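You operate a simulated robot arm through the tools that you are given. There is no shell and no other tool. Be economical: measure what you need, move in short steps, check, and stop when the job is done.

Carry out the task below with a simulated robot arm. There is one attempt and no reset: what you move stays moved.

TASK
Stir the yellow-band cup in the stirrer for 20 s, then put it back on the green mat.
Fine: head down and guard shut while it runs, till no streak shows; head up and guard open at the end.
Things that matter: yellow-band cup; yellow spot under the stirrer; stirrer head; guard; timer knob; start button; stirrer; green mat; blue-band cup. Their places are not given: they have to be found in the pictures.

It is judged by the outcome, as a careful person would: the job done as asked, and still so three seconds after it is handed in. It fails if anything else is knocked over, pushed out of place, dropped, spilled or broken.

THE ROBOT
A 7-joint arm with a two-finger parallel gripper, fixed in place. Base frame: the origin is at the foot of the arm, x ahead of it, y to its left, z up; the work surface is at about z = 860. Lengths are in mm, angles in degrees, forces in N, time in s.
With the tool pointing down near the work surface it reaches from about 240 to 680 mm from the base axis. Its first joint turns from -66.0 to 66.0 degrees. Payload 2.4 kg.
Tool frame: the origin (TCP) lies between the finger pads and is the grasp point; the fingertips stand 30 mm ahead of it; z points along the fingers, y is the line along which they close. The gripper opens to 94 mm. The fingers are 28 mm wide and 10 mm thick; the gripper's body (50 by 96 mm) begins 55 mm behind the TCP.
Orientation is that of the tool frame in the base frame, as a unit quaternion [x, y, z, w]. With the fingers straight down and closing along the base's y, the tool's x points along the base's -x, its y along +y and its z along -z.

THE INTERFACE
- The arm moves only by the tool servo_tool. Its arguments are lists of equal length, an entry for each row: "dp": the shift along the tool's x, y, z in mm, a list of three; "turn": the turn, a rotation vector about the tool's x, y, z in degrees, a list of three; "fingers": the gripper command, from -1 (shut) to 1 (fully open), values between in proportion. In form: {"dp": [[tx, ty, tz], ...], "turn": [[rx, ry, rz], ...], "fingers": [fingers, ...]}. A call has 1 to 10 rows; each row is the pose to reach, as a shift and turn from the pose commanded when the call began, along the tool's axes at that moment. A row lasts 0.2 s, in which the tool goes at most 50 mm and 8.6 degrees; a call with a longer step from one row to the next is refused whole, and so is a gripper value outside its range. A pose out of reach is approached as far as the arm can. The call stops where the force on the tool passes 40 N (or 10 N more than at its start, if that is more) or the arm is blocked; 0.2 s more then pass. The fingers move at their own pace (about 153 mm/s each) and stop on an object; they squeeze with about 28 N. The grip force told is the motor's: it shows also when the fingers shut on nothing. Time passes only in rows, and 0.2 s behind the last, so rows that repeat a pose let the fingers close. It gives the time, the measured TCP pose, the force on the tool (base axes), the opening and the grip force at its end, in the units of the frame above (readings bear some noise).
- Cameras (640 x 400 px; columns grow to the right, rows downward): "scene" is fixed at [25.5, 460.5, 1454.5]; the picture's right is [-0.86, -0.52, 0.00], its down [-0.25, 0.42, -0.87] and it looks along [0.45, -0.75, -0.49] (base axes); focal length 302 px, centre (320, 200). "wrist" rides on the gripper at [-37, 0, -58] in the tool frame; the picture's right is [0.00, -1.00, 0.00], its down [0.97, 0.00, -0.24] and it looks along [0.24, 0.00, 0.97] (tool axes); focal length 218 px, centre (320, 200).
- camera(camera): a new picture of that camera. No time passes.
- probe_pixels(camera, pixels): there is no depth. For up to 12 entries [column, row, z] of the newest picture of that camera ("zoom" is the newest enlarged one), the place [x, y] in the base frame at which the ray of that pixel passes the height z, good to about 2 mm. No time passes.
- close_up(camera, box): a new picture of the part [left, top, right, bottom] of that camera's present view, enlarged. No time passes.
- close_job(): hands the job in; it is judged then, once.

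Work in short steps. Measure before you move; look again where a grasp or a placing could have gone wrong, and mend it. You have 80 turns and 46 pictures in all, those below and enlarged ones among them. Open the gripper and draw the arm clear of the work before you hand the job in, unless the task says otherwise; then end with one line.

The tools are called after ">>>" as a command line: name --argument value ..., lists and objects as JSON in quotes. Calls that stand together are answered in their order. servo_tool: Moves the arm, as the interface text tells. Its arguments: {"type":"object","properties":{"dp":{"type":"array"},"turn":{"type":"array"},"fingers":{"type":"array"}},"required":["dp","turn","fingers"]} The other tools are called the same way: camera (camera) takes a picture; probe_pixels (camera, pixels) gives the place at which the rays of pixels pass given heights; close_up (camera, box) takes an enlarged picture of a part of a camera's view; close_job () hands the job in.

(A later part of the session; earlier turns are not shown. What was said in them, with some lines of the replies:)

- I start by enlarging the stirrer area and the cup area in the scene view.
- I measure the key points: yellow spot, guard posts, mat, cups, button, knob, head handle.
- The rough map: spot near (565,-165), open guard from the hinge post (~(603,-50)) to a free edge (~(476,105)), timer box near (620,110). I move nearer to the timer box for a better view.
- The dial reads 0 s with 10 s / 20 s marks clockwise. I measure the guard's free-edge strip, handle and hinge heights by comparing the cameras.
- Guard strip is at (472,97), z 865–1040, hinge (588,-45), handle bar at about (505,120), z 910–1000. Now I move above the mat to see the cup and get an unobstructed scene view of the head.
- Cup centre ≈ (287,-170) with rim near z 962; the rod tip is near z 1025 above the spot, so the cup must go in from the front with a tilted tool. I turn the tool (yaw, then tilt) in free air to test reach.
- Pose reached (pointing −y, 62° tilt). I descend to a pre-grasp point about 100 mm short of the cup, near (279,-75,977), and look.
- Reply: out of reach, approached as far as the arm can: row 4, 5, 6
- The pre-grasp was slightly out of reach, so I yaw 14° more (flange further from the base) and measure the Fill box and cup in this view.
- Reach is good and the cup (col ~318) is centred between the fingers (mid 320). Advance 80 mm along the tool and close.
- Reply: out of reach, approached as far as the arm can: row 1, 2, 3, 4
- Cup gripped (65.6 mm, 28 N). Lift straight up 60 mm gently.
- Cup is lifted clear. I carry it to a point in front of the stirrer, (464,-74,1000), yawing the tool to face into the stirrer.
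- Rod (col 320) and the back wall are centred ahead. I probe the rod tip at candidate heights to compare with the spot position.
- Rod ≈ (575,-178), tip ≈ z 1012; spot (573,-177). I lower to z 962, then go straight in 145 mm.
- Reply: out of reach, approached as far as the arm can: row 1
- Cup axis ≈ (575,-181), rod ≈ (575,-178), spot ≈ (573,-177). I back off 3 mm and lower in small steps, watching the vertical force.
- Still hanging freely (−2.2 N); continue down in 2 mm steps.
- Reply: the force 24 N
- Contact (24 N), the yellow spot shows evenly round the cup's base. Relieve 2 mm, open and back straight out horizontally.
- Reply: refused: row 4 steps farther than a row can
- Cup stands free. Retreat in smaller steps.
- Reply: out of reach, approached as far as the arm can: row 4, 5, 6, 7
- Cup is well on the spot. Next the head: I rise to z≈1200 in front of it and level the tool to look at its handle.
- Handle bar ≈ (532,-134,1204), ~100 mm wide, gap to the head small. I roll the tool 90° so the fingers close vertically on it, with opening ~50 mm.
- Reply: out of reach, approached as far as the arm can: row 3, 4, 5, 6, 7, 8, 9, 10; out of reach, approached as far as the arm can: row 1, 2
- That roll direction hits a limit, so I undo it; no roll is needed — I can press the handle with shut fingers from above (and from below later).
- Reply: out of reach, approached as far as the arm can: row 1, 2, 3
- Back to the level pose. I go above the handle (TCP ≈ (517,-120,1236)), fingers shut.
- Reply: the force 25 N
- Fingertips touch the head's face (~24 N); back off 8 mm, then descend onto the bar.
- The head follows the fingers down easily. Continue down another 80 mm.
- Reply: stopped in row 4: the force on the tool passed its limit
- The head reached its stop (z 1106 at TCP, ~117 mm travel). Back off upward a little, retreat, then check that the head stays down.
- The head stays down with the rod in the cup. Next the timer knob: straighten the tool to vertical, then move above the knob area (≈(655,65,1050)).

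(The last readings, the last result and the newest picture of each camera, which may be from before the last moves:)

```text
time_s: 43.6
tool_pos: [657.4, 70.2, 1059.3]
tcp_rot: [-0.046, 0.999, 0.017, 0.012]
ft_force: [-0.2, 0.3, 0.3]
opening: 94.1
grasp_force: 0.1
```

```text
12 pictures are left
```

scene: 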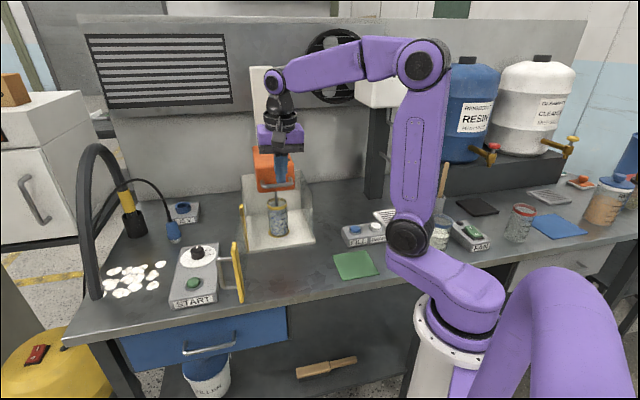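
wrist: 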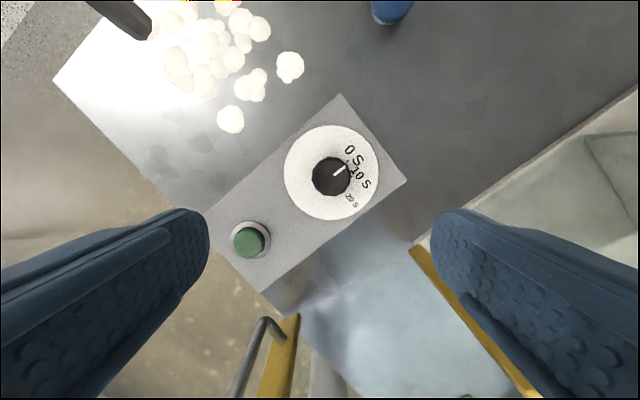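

>>> close_up --camera "wrist" --box '[270, 115, 390, 235]'

>>> probe_pixels --camera "wrist" --pixels '[[331, 175, 890], [331, 175, 900], [331, 175, 910], [250, 239, 890], [250, 239, 900]]'

```text
3.33 times, centred on (330, 175) of wrist
```

zoom: 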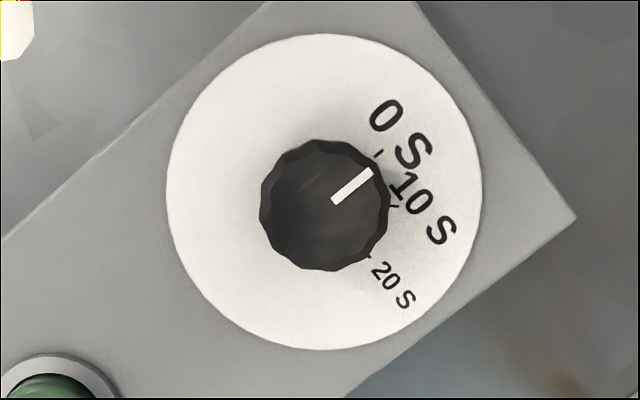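

```text
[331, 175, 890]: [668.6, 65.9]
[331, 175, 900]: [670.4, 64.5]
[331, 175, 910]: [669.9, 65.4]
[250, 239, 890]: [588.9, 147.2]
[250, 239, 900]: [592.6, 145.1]
```

Pointer is at 0; ticks: 0 at 36°, 10 at −12°, 20 at −56° → ~90° clockwise. I straighten and lower open fingers around the knob at (670,65).

>>> servo_tool --dp '[[-9, -7, 40], [-9, -9, 80], [-9, -10, 105], [-9, -10.4, 122], [-9, -10.4, 122]]' --turn '[[2, 1.3, 0], [2, 1.3, 0], [2, 1.3, 0], [2, 1.3, 0], [2, 1.3, 0]]' --fingers '[0.3, 0.3, 0.3, 0.3, 0.3]'

>>> camera --camera "wrist"

```text
time_s: 44.8
tool_pos: [668.7, 64.2, 936.8]
tcp_rot: [-0.044, 0.999, -0.002, 0.002]
ft_force: [0.1, -0.8, -1.2]
opening: 61.0
grasp_force: 0.1
```

```text
10 pictures are left
```

wrist: 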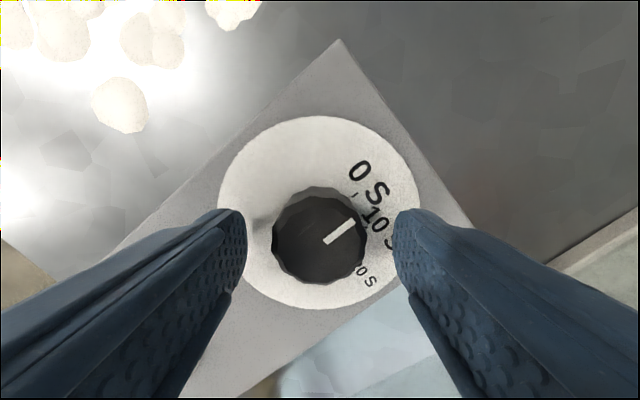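

Knob centred between the fingers (row 237, col 320); overlap is only ~5 mm, so lower 14 mm more, then close.

>>> servo_tool --dp '[[0, 0, 7], [0, 0, 14], [0, 0, 14]]' --turn '[[0, 0, 0], [0, 0, 0], [0, 0, 0]]' --fingers '[0.3, 0.3, 0.3]'

>>> servo_tool --dp '[[0, 0, 0], [0, 0, 0], [0, 0, 0]]' --turn '[[0, 0, 0], [0, 0, 0], [0, 0, 0]]' --fingers '[-0.3, -1, -1]'

>>> servo_tool --dp '[[0, 0, 0], [0, 0, 0], [0, 0, 0], [0, 0, 0], [0, 0, 0], [0, 0, 0], [0, 0, 0], [0, 0, 0], [0, 0, 0], [0, 0, 0]]' --turn '[[0, 0, 8.5], [0, 0, 17], [0, 0, 25.5], [0, 0, 34], [0, 0, 42.5], [0, 0, 51], [0, 0, 59.5], [0, 0, 68], [0, 0, 76.5], [0, 0, 85]]' --fingers '[-1, -1, -1, -1, -1, -1, -1, -1, -1, -1]'

>>> servo_tool --dp '[[0, 0, 0], [0, 0, 0]]' --turn '[[0, 0, 5], [0, 0, 5]]' --fingers '[-1, -1]'

>>> servo_tool --dp '[[0, 0, 0], [0, 0, 0], [0, 0, -30], [0, 0, -70], [0, 0, -110], [0, 0, -110]]' --turn '[[0, 0, 0], [0, 0, 0], [0, 0, 0], [0, 0, 0], [0, 0, 0], [0, 0, 0]]' --fingers '[0.3, 0.5, 0.5, 0.5, 0.5, 1]'

>>> close_up --camera "wrist" --box '[240, 100, 400, 240]'

```text
time_s: 45.7
tool_pos: [669.1, 63.8, 927.2]
tcp_rot: [-0.046, 0.999, 0.0, 0.001]
ft_force: [-6.5, -1.5, 8.1]
opening: 61.0
grasp_force: 0.1
stopped in row 3: the force on the tool passed its limit (the readings are from after the stop); the commanded pose is now the measured one
```

```text
time_s: 46.5
tool_pos: [671.2, 64.2, 926.5]
tcp_rot: [-0.044, 0.999, -0.001, 0.004]
ft_force: [3.9, 1.8, 7.6]
opening: 35.5
grasp_force: 45.2
```

```text
time_s: 48.7
tool_pos: [671.0, 62.0, 928.6]
tcp_rot: [0.643, 0.765, 0.002, 0.004]
ft_force: [16.5, -5.5, 13.2]
opening: 35.5
grasp_force: 45.1
```

```text
time_s: 49.3
tool_pos: [668.9, 64.8, 927.3]
tcp_rot: [0.676, 0.737, 0.001, 0.004]
ft_force: [14.2, -6.1, 17.1]
opening: 35.8
grasp_force: 44.7
```

```text
time_s: 50.7
tool_pos: [668.6, 65.6, 1036.3]
tcp_rot: [0.675, 0.738, 0.001, 0.002]
ft_force: [0.0, 0.5, 1.0]
opening: 94.0
grasp_force: 0.1
```

```text
2.86 times, centred on (320, 170) of wrist
```

zoom: 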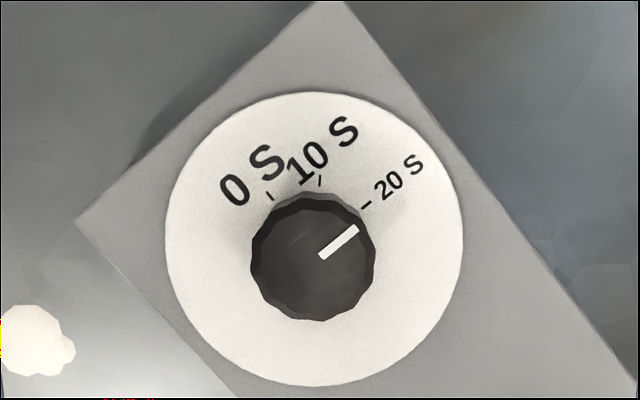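

Timer pointer now sits at 20 s. Next the guard: go to its left (handle) side at (540,85), fingers shut, then lower to z≈1000.

>>> servo_tool --dp '[[8, -32, -24], [15, -64, -24], [23, -96, -24], [30.5, -126.4, -24], [30.5, -126.4, 8], [30.5, -126.4, 36], [30.5, -126.4, 36]]' --turn '[[0, 0, -5], [0, 0, -10], [0, 0, -15], [0, 0, -18], [0, 0, -18], [0, 0, -18], [0, 0, -18]]' --fingers '[0, -1, -1, -1, -1, -1, -1]'

>>> servo_tool --dp '[[-8.6, -25.1, 0], [-11.5, -38, 0], [-14.4, -49.5, 0], [-19, -60.5, 0], [-23.8, -70.4, 0], [-30, -80.5, 0], [-36.6, -89.3, 0], [-44.3, -98, 0], [-52.5, -105.7, 0], [-61.5, -113, 0]]' --turn '[[0, 0, 0], [0, 0, 0], [0, 0, 0], [0, 0, 0], [0, 0, 0], [0, 0, 0], [0, 0, 0], [0, 0, 0], [0, 0, 0], [0, 0, 0]]' --fingers '[-1, -1, -1, -1, -1, -1, -1, -1, -1, -1]'

>>> camera --camera "scene"

```text
time_s: 52.3
tool_pos: [541.1, 83.9, 999.5]
tcp_rot: [0.551, 0.835, 0.0, 0.002]
ft_force: [-0.6, 0.3, 0.6]
opening: 0.0
grasp_force: 28.3
```

```text
time_s: 54.5
tool_pos: [459.7, -18.2, 998.6]
tcp_rot: [0.552, 0.834, 0.0, 0.003]
ft_force: [0.4, 0.8, -0.3]
opening: 0.2
grasp_force: 27.9
```

```text
8 pictures are left
```

scene: 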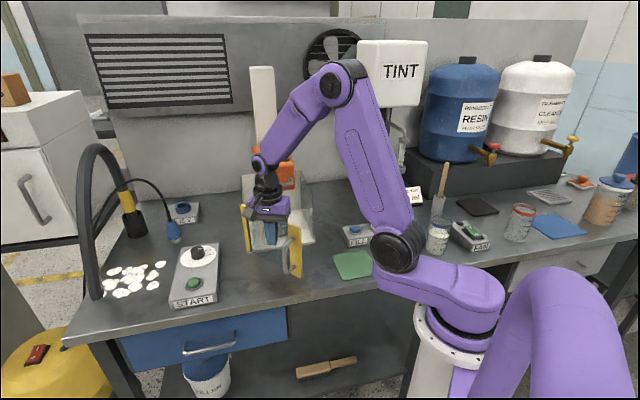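

The guard swings nicely (now ~175°). I back off and reposition at the outer side of its handle bar, then push that along the closing arc.

>>> servo_tool --dp '[[36.3, 16.8, 0], [55, -3, 0], [73.9, -22.6, 0], [73.9, -22.6, 0]]' --turn '[[0, 0, 0], [0, 0, 0], [0, 0, 0], [0, 0, 0]]' --fingers '[-1, -1, -1, -1]'

>>> servo_tool --dp '[[-30.5, -19.2, 0], [-44, -29, 0], [-58.1, -37.5, 0], [-73.1, -44.7, 0], [-88.7, -50.6, 0], [-104.7, -55.2, 0], [-121.1, -58.4, 0], [-137.5, -59.9, 0], [-154.1, -60.2, 0], [-160, -60, 0]]' --turn '[[0, 0, 0], [0, 0, -2], [0, 0, -4], [0, 0, -7], [0, 0, -10], [0, 0, -13], [0, 0, -16], [0, 0, -19], [0, 0, -22], [0, 0, -22]]' --fingers '[-1, -1, -1, -1, -1, -1, -1, -1, -1, -1]'

>>> close_up --camera "scene" --box '[210, 130, 370, 290]'

```text
time_s: 55.5
tool_pos: [410.9, 39.8, 998.5]
tcp_rot: [0.551, 0.835, 0.001, 0.002]
ft_force: [0.3, -0.9, 0.1]
opening: 0.2
grasp_force: 28.3
```

```text
time_s: 57.7
tool_pos: [417.8, -129.4, 998.9]
tcp_rot: [0.38, 0.925, -0.001, 0.003]
ft_force: [0.9, -0.2, 0.0]
opening: 0.0
grasp_force: 27.7
```

```text
2.50 times, centred on (290, 210) of scene
```

zoom: 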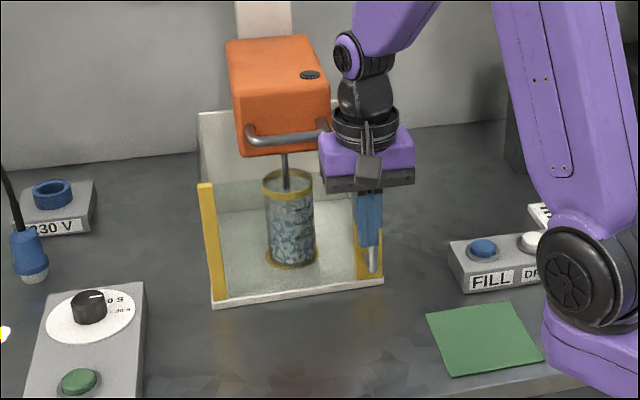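

Nearly shut. Push inward slowly until force shows.

>>> servo_tool --dp '[[-4, 0, 0], [-8, 0, 0], [-8, 0, 0]]' --turn '[[0, 0, 0], [0, 0, 0], [0, 0, 0]]' --fingers '[-1, -1, -1]'

>>> servo_tool --dp '[[-4, 0, 0], [-8, 0, 0], [-8, 0, 0]]' --turn '[[0, 0, 0], [0, 0, 0], [0, 0, 0]]' --fingers '[-1, -1, -1]'

```text
time_s: 58.5
tool_pos: [425.2, -134.8, 999.5]
tcp_rot: [0.381, 0.924, -0.001, 0.003]
ft_force: [-0.3, 0.3, -0.1]
opening: 0.0
grasp_force: 27.8
```

```text
time_s: 59.1
tool_pos: [425.4, -134.9, 999.7]
tcp_rot: [0.38, 0.925, 0.0, -0.008]
ft_force: [-9.6, 6.9, 16.4]
opening: 0.0
grasp_force: 28.0
stopped in row 2: the force on the tool passed its limit (the readings are from after the stop); the commanded pose is now the measured one
```

The guard is shut against its stop. Back off, rise, and move above the start button (590,146).

>>> servo_tool --dp '[[40, 0, 0], [42, 10, -45], [45, 50, -70], [52, 98, -70], [59, 145, -70], [65, 192, -70], [71, 239, -70], [78, 285, -70], [80.5, 315.4, -60], [80.5, 315.4, -30]]' --turn '[[0, 0, 0], [0, 0, 0], [0, 0, 0], [0, 0, 0], [0, 0, 0], [0, 0, 0], [0, 0, 0], [0, 0, 0], [0, 0, 0], [0, 0, 0]]' --fingers '[-1, -1, -1, -1, -1, -1, -1, -1, -1, -1]'

>>> camera --camera "scene"

>>> close_up --camera "scene" --box '[150, 130, 350, 310]'

```text
time_s: 61.3
tool_pos: [592.2, 145.7, 1029.0]
tcp_rot: [0.381, 0.925, 0.0, -0.005]
ft_force: [0.5, -0.1, -1.0]
opening: 0.2
grasp_force: 27.8
```

```text
6 pictures are left
```

scene: 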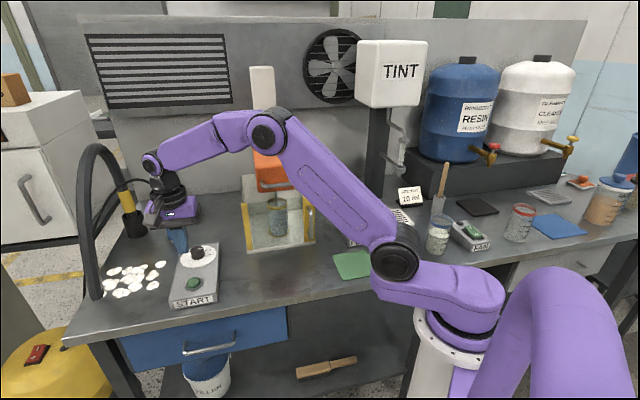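

```text
2.22 times, centred on (250, 220) of scene
```

zoom: 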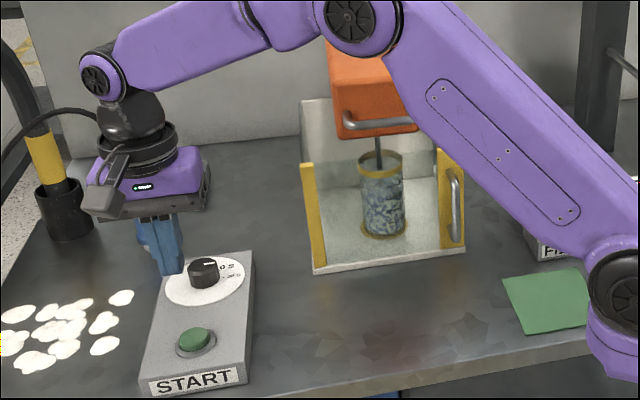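

Guard shut, head down. Lower onto the start button with shut fingers and press until resistance.

>>> servo_tool --dp '[[0, 0, 30], [0, 0, 60], [0, 0, 80], [0, 0, 88], [0, 0, 94], [0, 0, 99], [0, 0, 103], [0, 0, 107], [0, 0, 111]]' --turn '[[0, 0, 0], [0, 0, 0], [0, 0, 0], [0, 0, 0], [0, 0, 0], [0, 0, 0], [0, 0, 0], [0, 0, 0], [0, 0, 0]]' --fingers '[-1, -1, -1, -1, -1, -1, -1, -1, -1]'

>>> servo_tool --dp '[[0, 0, -30], [0, 0, -70], [0, 0, -70]]' --turn '[[0, 0, 0], [0, 0, 0], [0, 0, 0]]' --fingers '[-1, -1, -1]'

>>> close_up --camera "scene" --box '[160, 150, 320, 310]'

```text
time_s: 63.0
tool_pos: [593.0, 146.4, 932.7]
tcp_rot: [0.381, 0.925, 0.004, -0.003]
ft_force: [-3.2, -2.4, 17.9]
opening: 0.0
grasp_force: 27.9
stopped in row 8: the force on the tool passed its limit (the readings are from after the stop); the commanded pose is now the measured one
```

```text
time_s: 63.8
tool_pos: [591.7, 144.8, 999.1]
tcp_rot: [0.38, 0.925, 0.001, -0.005]
ft_force: [0.0, 0.9, -0.4]
opening: 0.2
grasp_force: 27.2
```

```text
2.50 times, centred on (240, 230) of scene
```

zoom: 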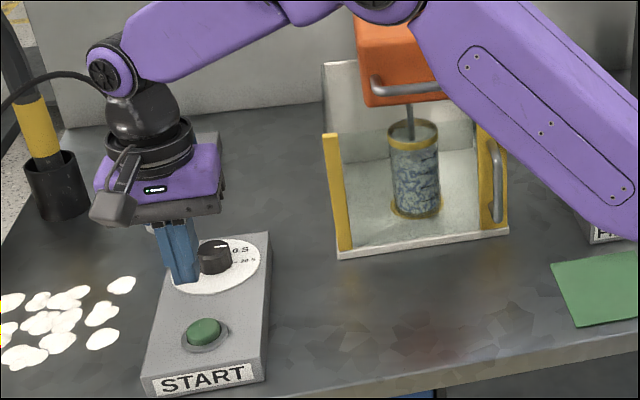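

Pressed (~40 N). While it stirs (till ~84 s) I move to a standoff by the guard handle, staying clear.

>>> servo_tool --dp '[[0, 0, -45], [-2, -45, -70], [-5, -92, -70], [-10, -140, -70], [-18, -187, -70], [-28, -234, -70], [-40, -275, -70], [-50, -300, -70], [-59.7, -315.8, -70], [-59.7, -315.8, -70]]' --turn '[[0, 0, 0], [0, 0, 0], [0, 0, 0], [0, 0, 0], [0, 0, 0], [0, 0, 0], [0, 0, 0], [0, 0, 0], [0, 0, 0], [0, 0, 0]]' --fingers '[-1, -1, -1, -1, -1, 0, 0.05, 0.05, 0.05, 0.05]'

>>> camera --camera "wrist"

```text
refused: row 2 steps farther than a row can; nothing moved
```

```text
3 pictures are left
```

wrist: 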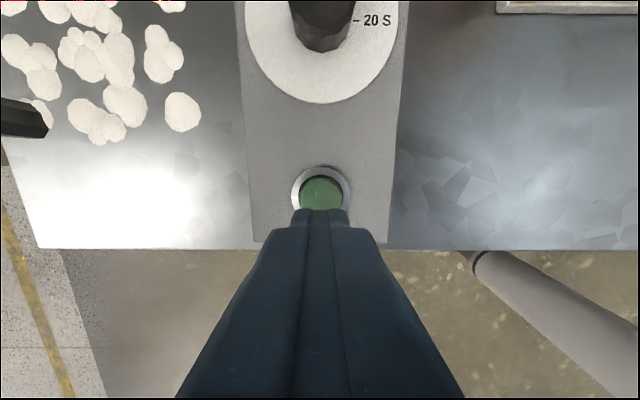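

Refused for one long step (and a picture spent; 3 left). The button is centred under the tool. Redo the move with shorter steps.

>>> servo_tool --dp '[[0, 0, -45], [-2, -35, -70], [-5, -80, -70], [-10, -127, -70], [-18, -174, -70], [-28, -220, -70], [-40, -262, -70], [-50, -295, -70], [-59.7, -315.8, -70], [-59.7, -315.8, -70]]' --turn '[[0, 0, 0], [0, 0, 0], [0, 0, 0], [0, 0, 0], [0, 0, 0], [0, 0, 0], [0, 0, 0], [0, 0, 0], [0, 0, 0], [0, 0, 0]]' --fingers '[-1, -1, -1, -1, -1, 0, 0.05, 0.05, 0.05, 0.05]'

>>> servo_tool --dp '[[0, 0, 0], [0, 0, 0], [0, 0, 0], [0, 0, 0], [0, 0, 0], [0, 0, 0], [0, 0, 0], [0, 0, 0], [0, 0, 0], [0, 0, 0]]' --turn '[[0, 0, 0], [0, 0, 0], [0, 0, 0], [0, 0, 0], [0, 0, 0], [0, 0, 0], [0, 0, 0], [0, 0, 0], [0, 0, 0], [0, 0, 0]]' --fingers '[0.05, 0.05, 0.05, 0.05, 0.05, 0.05, 0.05, 0.05, 0.05, 0.05]'

>>> servo_tool --dp '[[0, 0, 0], [0, 0, 0], [0, 0, 0], [0, 0, 0], [0, 0, 0], [0, 0, 0], [0, 0, 0], [0, 0, 0], [0, 0, 0], [0, 0, 0]]' --turn '[[0, 0, 0], [0, 0, 0], [0, 0, 0], [0, 0, 0], [0, 0, 0], [0, 0, 0], [0, 0, 0], [0, 0, 0], [0, 0, 0], [0, 0, 0]]' --fingers '[0.05, 0.05, 0.05, 0.05, 0.05, 0.05, 0.05, 0.05, 0.05, 0.05]'

>>> servo_tool --dp '[[0, 0, 0], [0, 0, 0], [0, 0, 0], [0, 0, 0], [0, 0, 0], [0, 0, 0], [0, 0, 0], [0, 0, 0], [0, 0, 0], [0, 0, 0]]' --turn '[[0, 0, 0], [0, 0, 0], [0, 0, 0], [0, 0, 0], [0, 0, 0], [0, 0, 0], [0, 0, 0], [0, 0, 0], [0, 0, 0], [0, 0, 0]]' --fingers '[0.05, 0.05, 0.05, 0.05, 0.05, 0.05, 0.05, 0.05, 0.05, 0.05]'

>>> servo_tool --dp '[[0, 0, 0], [0, 0, 0], [0, 0, 0], [0, 0, 0], [0, 0, 0], [0, 0, 0], [0, 0, 0], [0, 0, 0], [0, 0, 0], [0, 0, 0]]' --turn '[[0, 0, 0], [0, 0, 0], [0, 0, 0], [0, 0, 0], [0, 0, 0], [0, 0, 0], [0, 0, 0], [0, 0, 0], [0, 0, 0], [0, 0, 0]]' --fingers '[0.05, 0.05, 0.05, 0.05, 0.05, 0.05, 0.05, 0.05, 0.05, 0.05]'

>>> servo_tool --dp '[[0, 0, 0], [0, 0, 0], [0, 0, 0], [0, 0, 0], [0, 0, 0], [0, 0, 0], [0, 0, 0], [0, 0, 0], [0, 0, 0], [0, 0, 0]]' --turn '[[0, 0, 0], [0, 0, 0], [0, 0, 0], [0, 0, 0], [0, 0, 0], [0, 0, 0], [0, 0, 0], [0, 0, 0], [0, 0, 0], [0, 0, 0]]' --fingers '[0.05, 0.05, 0.05, 0.05, 0.05, 0.05, 0.05, 0.05, 0.05, 0.05]'

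>>> servo_tool --dp '[[0, 0, 0], [0, 0, 0], [0, 0, 0], [0, 0, 0], [0, 0, 0], [0, 0, 0], [0, 0, 0], [0, 0, 0], [0, 0, 0], [0, 0, 0]]' --turn '[[0, 0, 0], [0, 0, 0], [0, 0, 0], [0, 0, 0], [0, 0, 0], [0, 0, 0], [0, 0, 0], [0, 0, 0], [0, 0, 0], [0, 0, 0]]' --fingers '[0.05, 0.05, 0.05, 0.05, 0.05, 0.05, 0.05, 0.05, 0.05, 0.05]'

>>> servo_tool --dp '[[0, 0, 0], [0, 0, 0], [0, 0, 0], [0, 0, 0], [0, 0, 0], [0, 0, 0], [0, 0, 0], [0, 0, 0], [0, 0, 0], [0, 0, 0]]' --turn '[[0, 0, 0], [0, 0, 0], [0, 0, 0], [0, 0, 0], [0, 0, 0], [0, 0, 0], [0, 0, 0], [0, 0, 0], [0, 0, 0], [0, 0, 0]]' --fingers '[0.05, 0.05, 0.05, 0.05, 0.05, 0.05, 0.05, 0.05, 0.05, 0.05]'

>>> servo_tool --dp '[[0, 0, 0], [0, 0, 0], [0, 0, 0], [0, 0, 0], [0, 0, 0], [0, 0, 0], [0, 0, 0], [0, 0, 0], [0, 0, 0], [0, 0, 0]]' --turn '[[0, 0, 0], [0, 0, 0], [0, 0, 0], [0, 0, 0], [0, 0, 0], [0, 0, 0], [0, 0, 0], [0, 0, 0], [0, 0, 0], [0, 0, 0]]' --fingers '[0.05, 0.05, 0.05, 0.05, 0.05, 0.05, 0.05, 0.05, 0.05, 0.05]'

>>> servo_tool --dp '[[0, 0, 0], [0, 0, 0], [0, 0, 0], [0, 0, 0], [0, 0, 0], [0, 0, 0], [0, 0, 0], [0, 0, 0]]' --turn '[[0, 0, 0], [0, 0, 0], [0, 0, 0], [0, 0, 0], [0, 0, 0], [0, 0, 0], [0, 0, 0], [0, 0, 0]]' --fingers '[0.05, 0.05, 0.05, 0.05, 0.05, 0.05, 0.05, 0.05]'

>>> close_up --camera "scene" --box '[210, 140, 350, 270]'

```text
time_s: 66.0
tool_pos: [413.7, -121.5, 1067.9]
tcp_rot: [0.38, 0.925, 0.001, -0.004]
ft_force: [0.3, -0.2, 0.5]
opening: 49.7
grasp_force: 0.1
```

```text
time_s: 68.2
tool_pos: [413.9, -121.2, 1068.2]
tcp_rot: [0.38, 0.925, 0.001, -0.006]
ft_force: [-0.4, 0.6, 0.3]
opening: 49.2
grasp_force: 0.1
```

```text
time_s: 70.4
tool_pos: [414.8, -122.1, 1068.8]
tcp_rot: [0.38, 0.925, 0.002, -0.006]
ft_force: [-0.3, -0.9, 0.0]
opening: 49.4
grasp_force: 0.1
```

```text
time_s: 72.6
tool_pos: [414.1, -121.5, 1068.9]
tcp_rot: [0.38, 0.925, 0.001, -0.005]
ft_force: [0.4, -0.5, 0.3]
opening: 49.6
grasp_force: 0.0
```

```text
time_s: 74.8
tool_pos: [413.6, -120.4, 1068.1]
tcp_rot: [0.381, 0.925, 0.001, -0.004]
ft_force: [-0.1, 0.9, 0.7]
opening: 49.5
grasp_force: 0.0
```

```text
time_s: 77.0
tool_pos: [413.3, -121.2, 1069.3]
tcp_rot: [0.38, 0.925, 0.002, -0.005]
ft_force: [-1.0, -0.2, -0.4]
opening: 49.2
grasp_force: 0.0
```

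```text
time_s: 79.2
tool_pos: [413.9, -121.7, 1068.3]
tcp_rot: [0.381, 0.925, 0.002, -0.004]
ft_force: [-0.1, 0.7, 0.4]
opening: 49.4
grasp_force: 0.0
```

```text
time_s: 81.4
tool_pos: [414.9, -120.6, 1069.1]
tcp_rot: [0.38, 0.925, 0.001, -0.005]
ft_force: [0.6, 0.3, 0.9]
opening: 49.8
grasp_force: 0.2
```

```text
time_s: 83.6
tool_pos: [413.2, -122.0, 1069.6]
tcp_rot: [0.379, 0.925, 0.001, -0.005]
ft_force: [-0.1, 0.8, 0.4]
opening: 49.3
grasp_force: 0.1
```

```text
time_s: 85.4
tool_pos: [413.6, -121.2, 1067.7]
tcp_rot: [0.38, 0.925, 0.001, -0.005]
ft_force: [-0.2, -1.1, 0.1]
opening: 49.5
grasp_force: 0.0
```

```text
3.08 times, centred on (280, 205) of scene
```

zoom: 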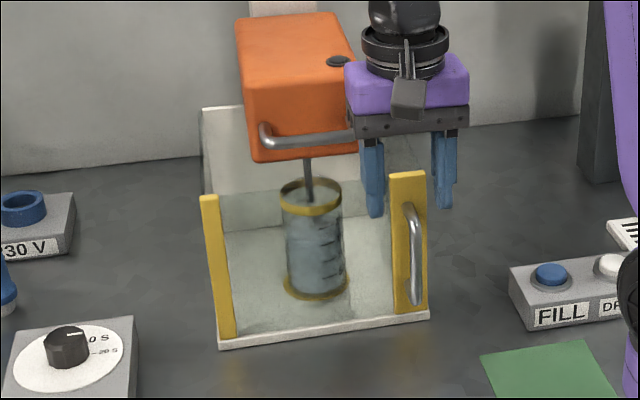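

After 22 s the contents look uniform, no streaks. I check the handle bar's position before gripping it from above.

>>> probe_pixels --camera "zoom" --pixels '[[412, 206, 1000], [412, 206, 990], [416, 302, 910], [416, 302, 900], [408, 172, 1040], [412, 312, 868]]'

```text
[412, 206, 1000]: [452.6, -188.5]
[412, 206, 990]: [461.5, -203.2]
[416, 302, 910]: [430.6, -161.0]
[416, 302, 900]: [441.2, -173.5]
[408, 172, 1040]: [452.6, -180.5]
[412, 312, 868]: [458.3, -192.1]
```

Handle estimate: r≈184 mm from hinge, 40 mm proud. I move over it, (430,-148), lower to z≈1008 and close on the bar's top.

>>> servo_tool --dp '[[-15, -4, 0], [-30, -8, 0], [-30, -8, 20], [-30, -8, 40], [-30, -8, 60], [-30, -8, 60]]' --turn '[[0, 0, 0], [0, 0, 0], [0, 0, 0], [0, 0, 0], [0, 0, 0], [0, 0, 0]]' --fingers '[0.05, 0.05, 0.05, 0.05, 0.05, 0.05]'

>>> servo_tool --dp '[[0, 0, 0], [0, 0, 0], [0, 0, 0]]' --turn '[[0, 0, 0], [0, 0, 0], [0, 0, 0]]' --fingers '[-0.5, -1, -1]'

```text
time_s: 86.8
tool_pos: [426.9, -148.2, 1008.7]
tcp_rot: [0.379, 0.925, 0.002, -0.005]
ft_force: [-0.4, 1.2, 0.4]
opening: 49.2
grasp_force: 0.0
```

```text
time_s: 87.6
tool_pos: [425.2, -150.1, 1009.1]
tcp_rot: [0.383, 0.924, 0.001, -0.007]
ft_force: [-23.3, -17.0, 6.2]
opening: 11.7
grasp_force: 45.3
```

Bar gripped (11.7 mm). Now pull the guard open along its arc about the hinge, turning the tool with it by 40°.

>>> servo_tool --dp '[[7.5, -1, 0], [16.3, 1.7, 0], [32.1, 7.5, 0], [47.5, 14.6, 0], [62.2, 23, 0], [75.9, 32.7, 0], [89, 43.6, 0], [100.9, 55.6, 0], [111.8, 68.5, 0], [111.8, 68.5, 0]]' --turn '[[0, 0, 2], [0, 0, 5], [0, 0, 10], [0, 0, 15], [0, 0, 20], [0, 0, 25], [0, 0, 30], [0, 0, 35], [0, 0, 40], [0, 0, 40]]' --fingers '[-1, -1, -1, -1, -1, -1, -1, -1, -1, -1]'

```text
time_s: 89.6
tool_pos: [399.0, -22.9, 1009.6]
tcp_rot: [0.667, 0.745, 0.002, -0.001]
ft_force: [6.7, 0.7, -11.7]
opening: 11.7
grasp_force: 45.4
stopped in row 10: the force on the tool passed its limit (the readings are from after the stop); the commanded pose is now the measured one
```

Guard is ~40° open. Release, hop over it to the inner side (423,-98), shut the fingers, and push it outward along the rest of the arc.

>>> servo_tool --dp '[[0, 0, 0], [0, 0, 0], [0, 0, -40], [0, 0, -78], [-39, 8, -78], [-76.9, 15.4, -78], [-76.9, 15.4, -40], [-76.9, 15.4, 0], [-76.9, 15.4, 0]]' --turn '[[0, 0, 0], [0, 0, 0], [0, 0, 0], [0, 0, 0], [0, 0, 0], [0, 0, 0], [0, 0, 0], [0, 0, 0], [0, 0, 0]]' --fingers '[0.05, 0.05, 0.05, -1, -1, -1, -1, -1, -1]'

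>>> servo_tool --dp '[[24.7, 4.2, 0], [44.9, 4.4, 0], [65, 6.9, 0], [84.7, 11.9, 0], [103.6, 19.3, 0], [121.5, 28.8, 0], [138, 40.5, 0], [153.1, 54.2, 0], [160.9, 62.7, 0], [163, 65, 0]]' --turn '[[0, 0, 0], [0, 0, 0], [0, 0, 0], [0, 0, 0], [0, 0, 0], [0, 0, 0], [0, 0, 0], [0, 0, 0], [0, 0, 0], [0, 0, 0]]' --fingers '[-1, -1, -1, -1, -1, -1, -1, -1, -1, -1]'

```text
time_s: 91.6
tool_pos: [419.5, -97.8, 1009.1]
tcp_rot: [0.668, 0.744, 0.003, -0.002]
ft_force: [0.0, -0.1, 0.4]
opening: 0.0
grasp_force: 27.9
```

```text
time_s: 93.8
tool_pos: [468.8, 74.2, 1010.9]
tcp_rot: [0.668, 0.744, 0.002, -0.002]
ft_force: [0.6, -0.3, 0.0]
opening: 0.0
grasp_force: 28.3
```

Push a little further to find the open stop.

>>> servo_tool --dp '[[2.7, 4.2, 0], [5.4, 8.4, 0], [5.4, 8.4, 0]]' --turn '[[0, 0, 0], [0, 0, 0], [0, 0, 0]]' --fingers '[-1, -1, -1]'

```text
time_s: 94.6
tool_pos: [476.0, 78.1, 1010.5]
tcp_rot: [0.669, 0.744, 0.002, -0.002]
ft_force: [-4.6, -3.0, 0.3]
opening: 0.0
grasp_force: 28.0
```

Guard is at its open stop. Now prepare to raise the head: move off, yaw back and level the tool.

>>> servo_tool --dp '[[-17, -10, -15], [-34, -19, -30], [-51, -29, -45], [-68, -39, -60], [-85, -48, -75], [-102.2, -57.9, -90], [-102.2, -57.9, -90]]' --turn '[[0, 0, -6.6], [0, 0, -13.2], [0, 0, -19.8], [0, 0, -26.4], [0, 0, -33], [0, 0, -39.6], [0, 0, -39.6]]' --fingers '[-1, -1, -1, -1, -1, -1, -1]'

>>> servo_tool --dp '[[0, 0, 0], [0, 0, 0], [0, 0, 0], [0, 0, 0], [0, 0, 0], [0, 0, 0], [0, 0, 0], [0, 0, 0], [0, 0, 0], [0, 0, 0]]' --turn '[[0, -8.5, 0], [0, -17, 0], [0, -25.5, 0], [0, -34, 0], [0, -42.5, 0], [0, -51, 0], [0, -59.5, 0], [0, -68, 0], [0, -76.5, 0], [0, -85, 0]]' --fingers '[-1, -1, -1, -1, -1, -1, -1, -1, -1, -1]'

>>> servo_tool --dp '[[0, 0, 0], [0, 0, 0]]' --turn '[[0, -5, 0], [0, -5, 0]]' --fingers '[-1, -1]'

```text
time_s: 96.2
tool_pos: [430.0, -29.4, 1101.1]
tcp_rot: [0.376, 0.926, 0.002, -0.001]
ft_force: [1.8, 0.0, 0.8]
opening: 0.0
grasp_force: 27.9
```

```text
time_s: 98.4
tool_pos: [429.3, -30.8, 1101.3]
tcp_rot: [0.28, 0.684, -0.254, 0.624]
ft_force: [0.1, 1.6, 0.4]
opening: 0.0
grasp_force: 28.3
```

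```text
time_s: 99.0
tool_pos: [435.0, -29.3, 1107.5]
tcp_rot: [0.267, 0.656, -0.266, 0.654]
ft_force: [0.3, 0.0, -0.1]
opening: 0.0
grasp_force: 28.0
out of reach, approached as far as the arm can: row 1, 2
```

>>> servo_tool --dp '[[15, -2, 20], [38, -4, 45], [55, -6, 65], [56, -6.6, 90], [56, -6.6, 112], [56, -6.6, 112]]' --turn '[[0, 0, 0], [0, 0, 0], [0, 0, 0], [0, 0, 0], [0, 0, 0], [0, 0, 0]]' --fingers '[-1, -1, -1, -1, -1, -1]'

```text
time_s: 100.4
tool_pos: [510.7, -113.6, 1052.7]
tcp_rot: [0.267, 0.657, -0.268, 0.652]
ft_force: [-0.3, -0.4, -0.4]
opening: 0.0
grasp_force: 28.5
out of reach, approached as far as the arm can: row 1, 2, 3, 4
```

In place under the handle bar with no contact. Raise slowly ~117 mm until the top stop.

>>> servo_tool --dp '[[-10, 0, 0], [-22, 0, 0], [-35, 0, 0], [-48, 0, 0], [-61, 0, 0], [-74, 0, 0], [-87, 0, 0], [-100, 0, 0], [-110, 0, 0], [-116, 0, 0]]' --turn '[[0, 0, 0], [0, 0, 0], [0, 0, 0], [0, 0, 0], [0, 0, 0], [0, 0, 0], [0, 0, 0], [0, 0, 0], [0, 0, 0], [0, 0, 0]]' --fingers '[-1, -1, -1, -1, -1, -1, -1, -1, -1, -1]'

>>> servo_tool --dp '[[-5, 0, 0], [-10, 0, 0], [-15, 0, 0], [-20, 0, 0], [-24, 0, 0], [-28, 0, 0], [-32, 0, 0]]' --turn '[[0, 0, 0], [0, 0, 0], [0, 0, 0], [0, 0, 0], [0, 0, 0], [0, 0, 0], [0, 0, 0]]' --fingers '[-1, -1, -1, -1, -1, -1, -1]'

```text
time_s: 102.6
tool_pos: [510.3, -114.1, 1167.3]
tcp_rot: [0.269, 0.655, -0.265, 0.654]
ft_force: [0.6, -0.1, -0.6]
opening: 0.2
grasp_force: 28.0
```

```text
time_s: 104.2
tool_pos: [508.5, -112.3, 1190.5]
tcp_rot: [0.27, 0.666, -0.264, 0.644]
ft_force: [-0.8, -1.1, -0.4]
opening: 0.0
grasp_force: 28.4
stopped in row 7: the force on the tool passed its limit (the readings are from after the stop); the commanded pose is now the measured one
```

Top stop reached (~1190). Back off down a bit, retreat, and check the scene.

>>> servo_tool --dp '[[8, 0, 0], [10, 0, -30], [10, 0, -65], [10, 0, -100], [10, 0, -100]]' --turn '[[0, 0, 0], [0, 0, 0], [0, 0, 0], [0, 0, 0], [0, 0, 0]]' --fingers '[-1, -1, -1, -1, -1]'

>>> close_up --camera "scene" --box '[180, 90, 340, 310]'

```text
time_s: 105.4
tool_pos: [437.2, -41.7, 1182.9]
tcp_rot: [0.269, 0.665, -0.264, 0.645]
ft_force: [0.0, -0.3, 0.0]
opening: 0.0
grasp_force: 28.1
```

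```text
1.82 times, centred on (260, 200) of scene
```

zoom: 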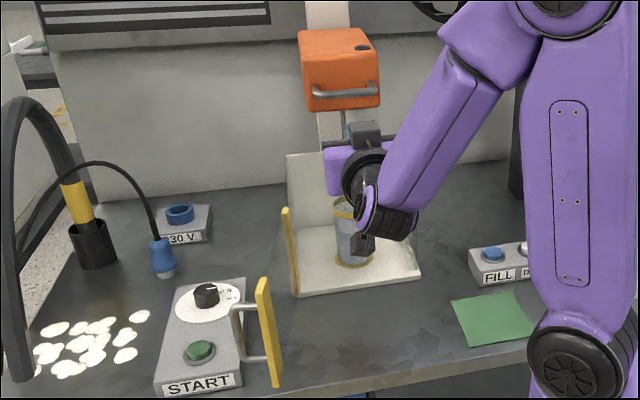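

Head is up (handle row 141 as at the start), guard open at its stop, cup on the spot. Tilt back and go to the pre-grasp in front of the stirrer.

>>> servo_tool --dp '[[30, 0, 8], [60, -1, 16], [91, -1, 24], [121, -2, 32], [151, -3, 40], [181.8, -3, 48], [181.8, -3, 48]]' --turn '[[0, 4.4, 0], [0, 8.8, 0], [0, 13.2, 0], [0, 17.6, 0], [0, 22, 0], [0, 26.4, 0], [0, 26.4, 0]]' --fingers '[-1, 0, 1, 1, 1, 1, 1]'

```text
time_s: 107.0
tool_pos: [463.8, -73.8, 1001.9]
tcp_rot: [0.322, 0.795, -0.195, 0.476]
ft_force: [0.6, 0.3, 0.1]
opening: 94.3
grasp_force: 0.0
```

>>> servo_tool --dp '[[5.6, 0.5, 42.7], [14.6, 1, 87.2], [2.3, 1.5, 114.6], [-9.5, 1.8, 136.6], [-17.9, 1.8, 152.4], [-17.9, 1.8, 152.4]]' --turn '[[0, 0, 0], [0, 0, 0], [0, 0, 0], [0, 0, 0], [0, 0, 0], [0, 0, 0]]' --fingers '[1, 1, 1, 1, 1, 1]'

>>> servo_tool --dp '[[0, 0, 0], [0, 0, 0], [0, 0, 0], [0, 0, 0]]' --turn '[[0, 0, 0], [0, 0, 0], [0, 0, 0], [0, 0, 0]]' --fingers '[0.5, 0, -1, -1]'

```text
time_s: 108.4
tool_pos: [569.7, -173.1, 944.5]
tcp_rot: [0.322, 0.795, -0.195, 0.476]
ft_force: [0.0, -0.3, 0.1]
opening: 94.2
grasp_force: 0.1
```

```text
time_s: 109.4
tool_pos: [569.1, -172.2, 943.9]
tcp_rot: [0.323, 0.795, -0.195, 0.476]
ft_force: [1.4, -0.9, 1.4]
opening: 65.1
grasp_force: 27.5
```

Cup gripped (65.1 mm). Lift 13 mm (below the rod), then straight out, rising once clear.

>>> servo_tool --dp '[[-6.2, 0, -3.3], [-11.5, 0, -6.1], [2.6, 0, -32.6], [19.1, 0, -63.4], [29.5, 0, -97.6], [21.5, 0, -135.9], [18, 0, -152.5], [18, 0, -152.5]]' --turn '[[0, 0, 0], [0, 0, 0], [0, 0, 0], [0, 0, 0], [0, 0, 0], [0, 0, 0], [0, 0, 0], [0, 0, 0]]' --fingers '[-1, -1, -1, -1, -1, -1, -1, -1]'

```text
time_s: 111.2
tool_pos: [465.5, -73.4, 1000.0]
tcp_rot: [0.323, 0.794, -0.196, 0.476]
ft_force: [0.6, -0.1, -2.8]
opening: 65.5
grasp_force: 27.7
```

Cup held (−2.8 N). Carry it back above the mat with the reverse yaw.

>>> servo_tool --dp '[[3.2, -22.8, -6.7], [6.3, -45.7, -13.4], [9.5, -68.5, -20.2], [12.6, -91.3, -26.9], [15.8, -114.2, -33.6], [19, -137, -40.3], [22.1, -159.9, -47], [25.3, -182.7, -53.8], [25.3, -182.7, -53.8]]' --turn '[[6.02, 0, 3.21], [12.05, 0, 6.42], [18.1, 0, 9.63], [24.1, 0, 12.85], [30.1, 0, 16.06], [36.1, 0, 19.3], [42.2, 0, 22.5], [48.2, 0, 25.7], [48.2, 0, 25.7]]' --fingers '[-1, -1, -1, -1, -1, -1, -1, -1, -1]'

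```text
time_s: 113.2
tool_pos: [295.3, -161.0, 1005.4]
tcp_rot: [0.651, 0.557, -0.393, 0.334]
ft_force: [0.7, 0.5, -2.6]
opening: 65.3
grasp_force: 27.7
```

Over the mat. Lower 58 mm, then feel for contact in small steps.

>>> servo_tool --dp '[[13, 0, 7], [26, 0, 14], [40, 0, 21], [51.2, 0, 27.1], [51.2, 0, 27.1]]' --turn '[[0, 0, 0], [0, 0, 0], [0, 0, 0], [0, 0, 0], [0, 0, 0]]' --fingers '[-1, -1, -1, -1, -1]'

>>> servo_tool --dp '[[2.6, 0, 1.4], [5.3, 0, 2.8], [5.3, 0, 2.8]]' --turn '[[0, 0, 0], [0, 0, 0], [0, 0, 0]]' --fingers '[-1, -1, -1]'

```text
time_s: 114.4
tool_pos: [296.9, -162.0, 945.5]
tcp_rot: [0.65, 0.558, -0.392, 0.335]
ft_force: [0.5, -0.1, -1.7]
opening: 65.6
grasp_force: 28.1
```

```text
time_s: 115.2
tool_pos: [297.0, -162.6, 940.9]
tcp_rot: [0.651, 0.559, -0.393, 0.331]
ft_force: [-0.3, 0.9, -2.2]
opening: 65.3
grasp_force: 28.3
```

>>> servo_tool --dp '[[1.8, 0, 0.9], [1.8, 0, 0.9]]' --turn '[[0, 0, 0], [0, 0, 0]]' --fingers '[-1, -1]'

>>> servo_tool --dp '[[1.8, 0, 0.9], [1.8, 0, 0.9]]' --turn '[[0, 0, 0], [0, 0, 0]]' --fingers '[-1, -1]'

```text
time_s: 115.8
tool_pos: [298.4, -163.9, 939.6]
tcp_rot: [0.651, 0.558, -0.393, 0.332]
ft_force: [-0.2, -0.4, -3.2]
opening: 65.1
grasp_force: 27.8
```

```text
time_s: 116.4
tool_pos: [299.0, -164.1, 938.6]
tcp_rot: [0.651, 0.559, -0.393, 0.331]
ft_force: [-0.2, 0.1, -2.1]
opening: 65.2
grasp_force: 28.3
out of reach, approached as far as the arm can: row 1, 2
```

At the reach limit just above the mat; yaw 8° more about the vertical to bring the wrist back into reach, then continue down.

>>> servo_tool --dp '[[0, 0, 0], [0, 0, 0], [0, 0, 0]]' --turn '[[3.5, 0, 1.9], [7, 0, 3.75], [7, 0, 3.75]]' --fingers '[-1, -1, -1]'

>>> servo_tool --dp '[[1.8, 0, 0.9], [1.8, 0, 0.9]]' --turn '[[0, 0, 0], [0, 0, 0]]' --fingers '[-1, -1]'

```text
time_s: 117.2
tool_pos: [298.8, -163.6, 937.7]
tcp_rot: [0.688, 0.511, -0.414, 0.307]
ft_force: [-1.0, 0.5, -2.0]
opening: 65.4
grasp_force: 27.8
```

```text
time_s: 117.8
tool_pos: [298.6, -163.8, 937.2]
tcp_rot: [0.687, 0.512, -0.414, 0.307]
ft_force: [0.9, -0.2, -2.1]
opening: 65.6
grasp_force: 27.5
```

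>>> servo_tool --dp '[[1.4, 0, 0.7], [1.4, 0, 0.7]]' --turn '[[0, 0, 0], [0, 0, 0]]' --fingers '[-1, -1]'

>>> servo_tool --dp '[[1.4, 0, 0.7], [1.4, 0, 0.7]]' --turn '[[0, 0, 0], [0, 0, 0]]' --fingers '[-1, -1]'

```text
time_s: 118.4
tool_pos: [298.7, -163.2, 936.0]
tcp_rot: [0.688, 0.511, -0.415, 0.307]
ft_force: [-0.2, 2.3, 8.1]
opening: 65.2
grasp_force: 27.4
```

```text
time_s: 119.0
tool_pos: [299.5, -164.2, 934.3]
tcp_rot: [0.687, 0.51, -0.415, 0.308]
ft_force: [-3.5, 3.7, 24.5]
opening: 65.3
grasp_force: 28.2
```

Contact (24 N) at the expected height. Relieve, open, and withdraw backward-up along the tool axis.

>>> servo_tool --dp '[[-1.5, 0, -0.8], [-1.5, 0, -0.8], [-1.5, 0, -0.8], [-1.5, 0, -0.8]]' --turn '[[0, 0, 0], [0, 0, 0], [0, 0, 0], [0, 0, 0]]' --fingers '[-1, 0.6, 0.9, 0.9]'

>>> servo_tool --dp '[[0, 0, -12], [0, 0, -28], [0, 0, -46], [0, 0, -66], [0, 0, -90], [0, 0, -90]]' --turn '[[0, 0, 0], [0, 0, 0], [0, 0, 0], [0, 0, 0], [0, 0, 0], [0, 0, 0]]' --fingers '[0.9, 0.9, 0.9, 0.9, 0.9, 0.9]'

```text
time_s: 120.0
tool_pos: [299.7, -163.4, 933.8]
tcp_rot: [0.687, 0.512, -0.414, 0.307]
ft_force: [0.4, 0.7, 0.6]
opening: 89.4
grasp_force: 0.0
```

```text
time_s: 121.4
tool_pos: [322.4, -87.5, 977.1]
tcp_rot: [0.687, 0.512, -0.414, 0.308]
ft_force: [-0.3, -0.7, 0.1]
opening: 89.2
grasp_force: 0.1
```

Withdrawn cleanly. Rise 180 mm and take the last picture.

>>> servo_tool --dp '[[-35, 0, -18], [-75, 0, -40], [-115, 0, -61], [-155, 0, -82], [-155, 0, -82]]' --turn '[[0, 0, 0], [0, 0, 0], [0, 0, 0], [0, 0, 0], [0, 0, 0]]' --fingers '[1, 1, 1, 1, 1]'

>>> camera --camera "scene"

```text
time_s: 122.6
tool_pos: [323.1, -89.0, 1150.9]
tcp_rot: [0.688, 0.511, -0.415, 0.307]
ft_force: [0.3, 0.1, 0.1]
opening: 94.2
grasp_force: 0.1
```

```text
0 pictures are left
```

scene: 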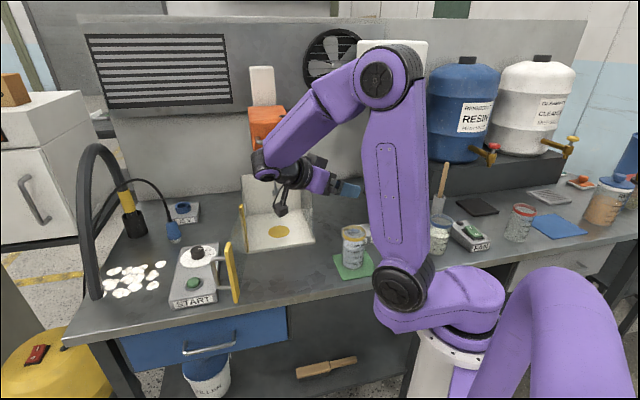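

The last picture shows the cup standing on the green mat (col 354, row 250), the head up, the guard open and everything else in place. The gripper is open and clear, so I hand in.

>>> close_job

```text
The job is handed in.
```

The yellow-band cup was stirred on the 20 s timer setting with the head down and the guard shut, showed no streaks after about 22 s, and is back on the green mat with the head up and the guard open.
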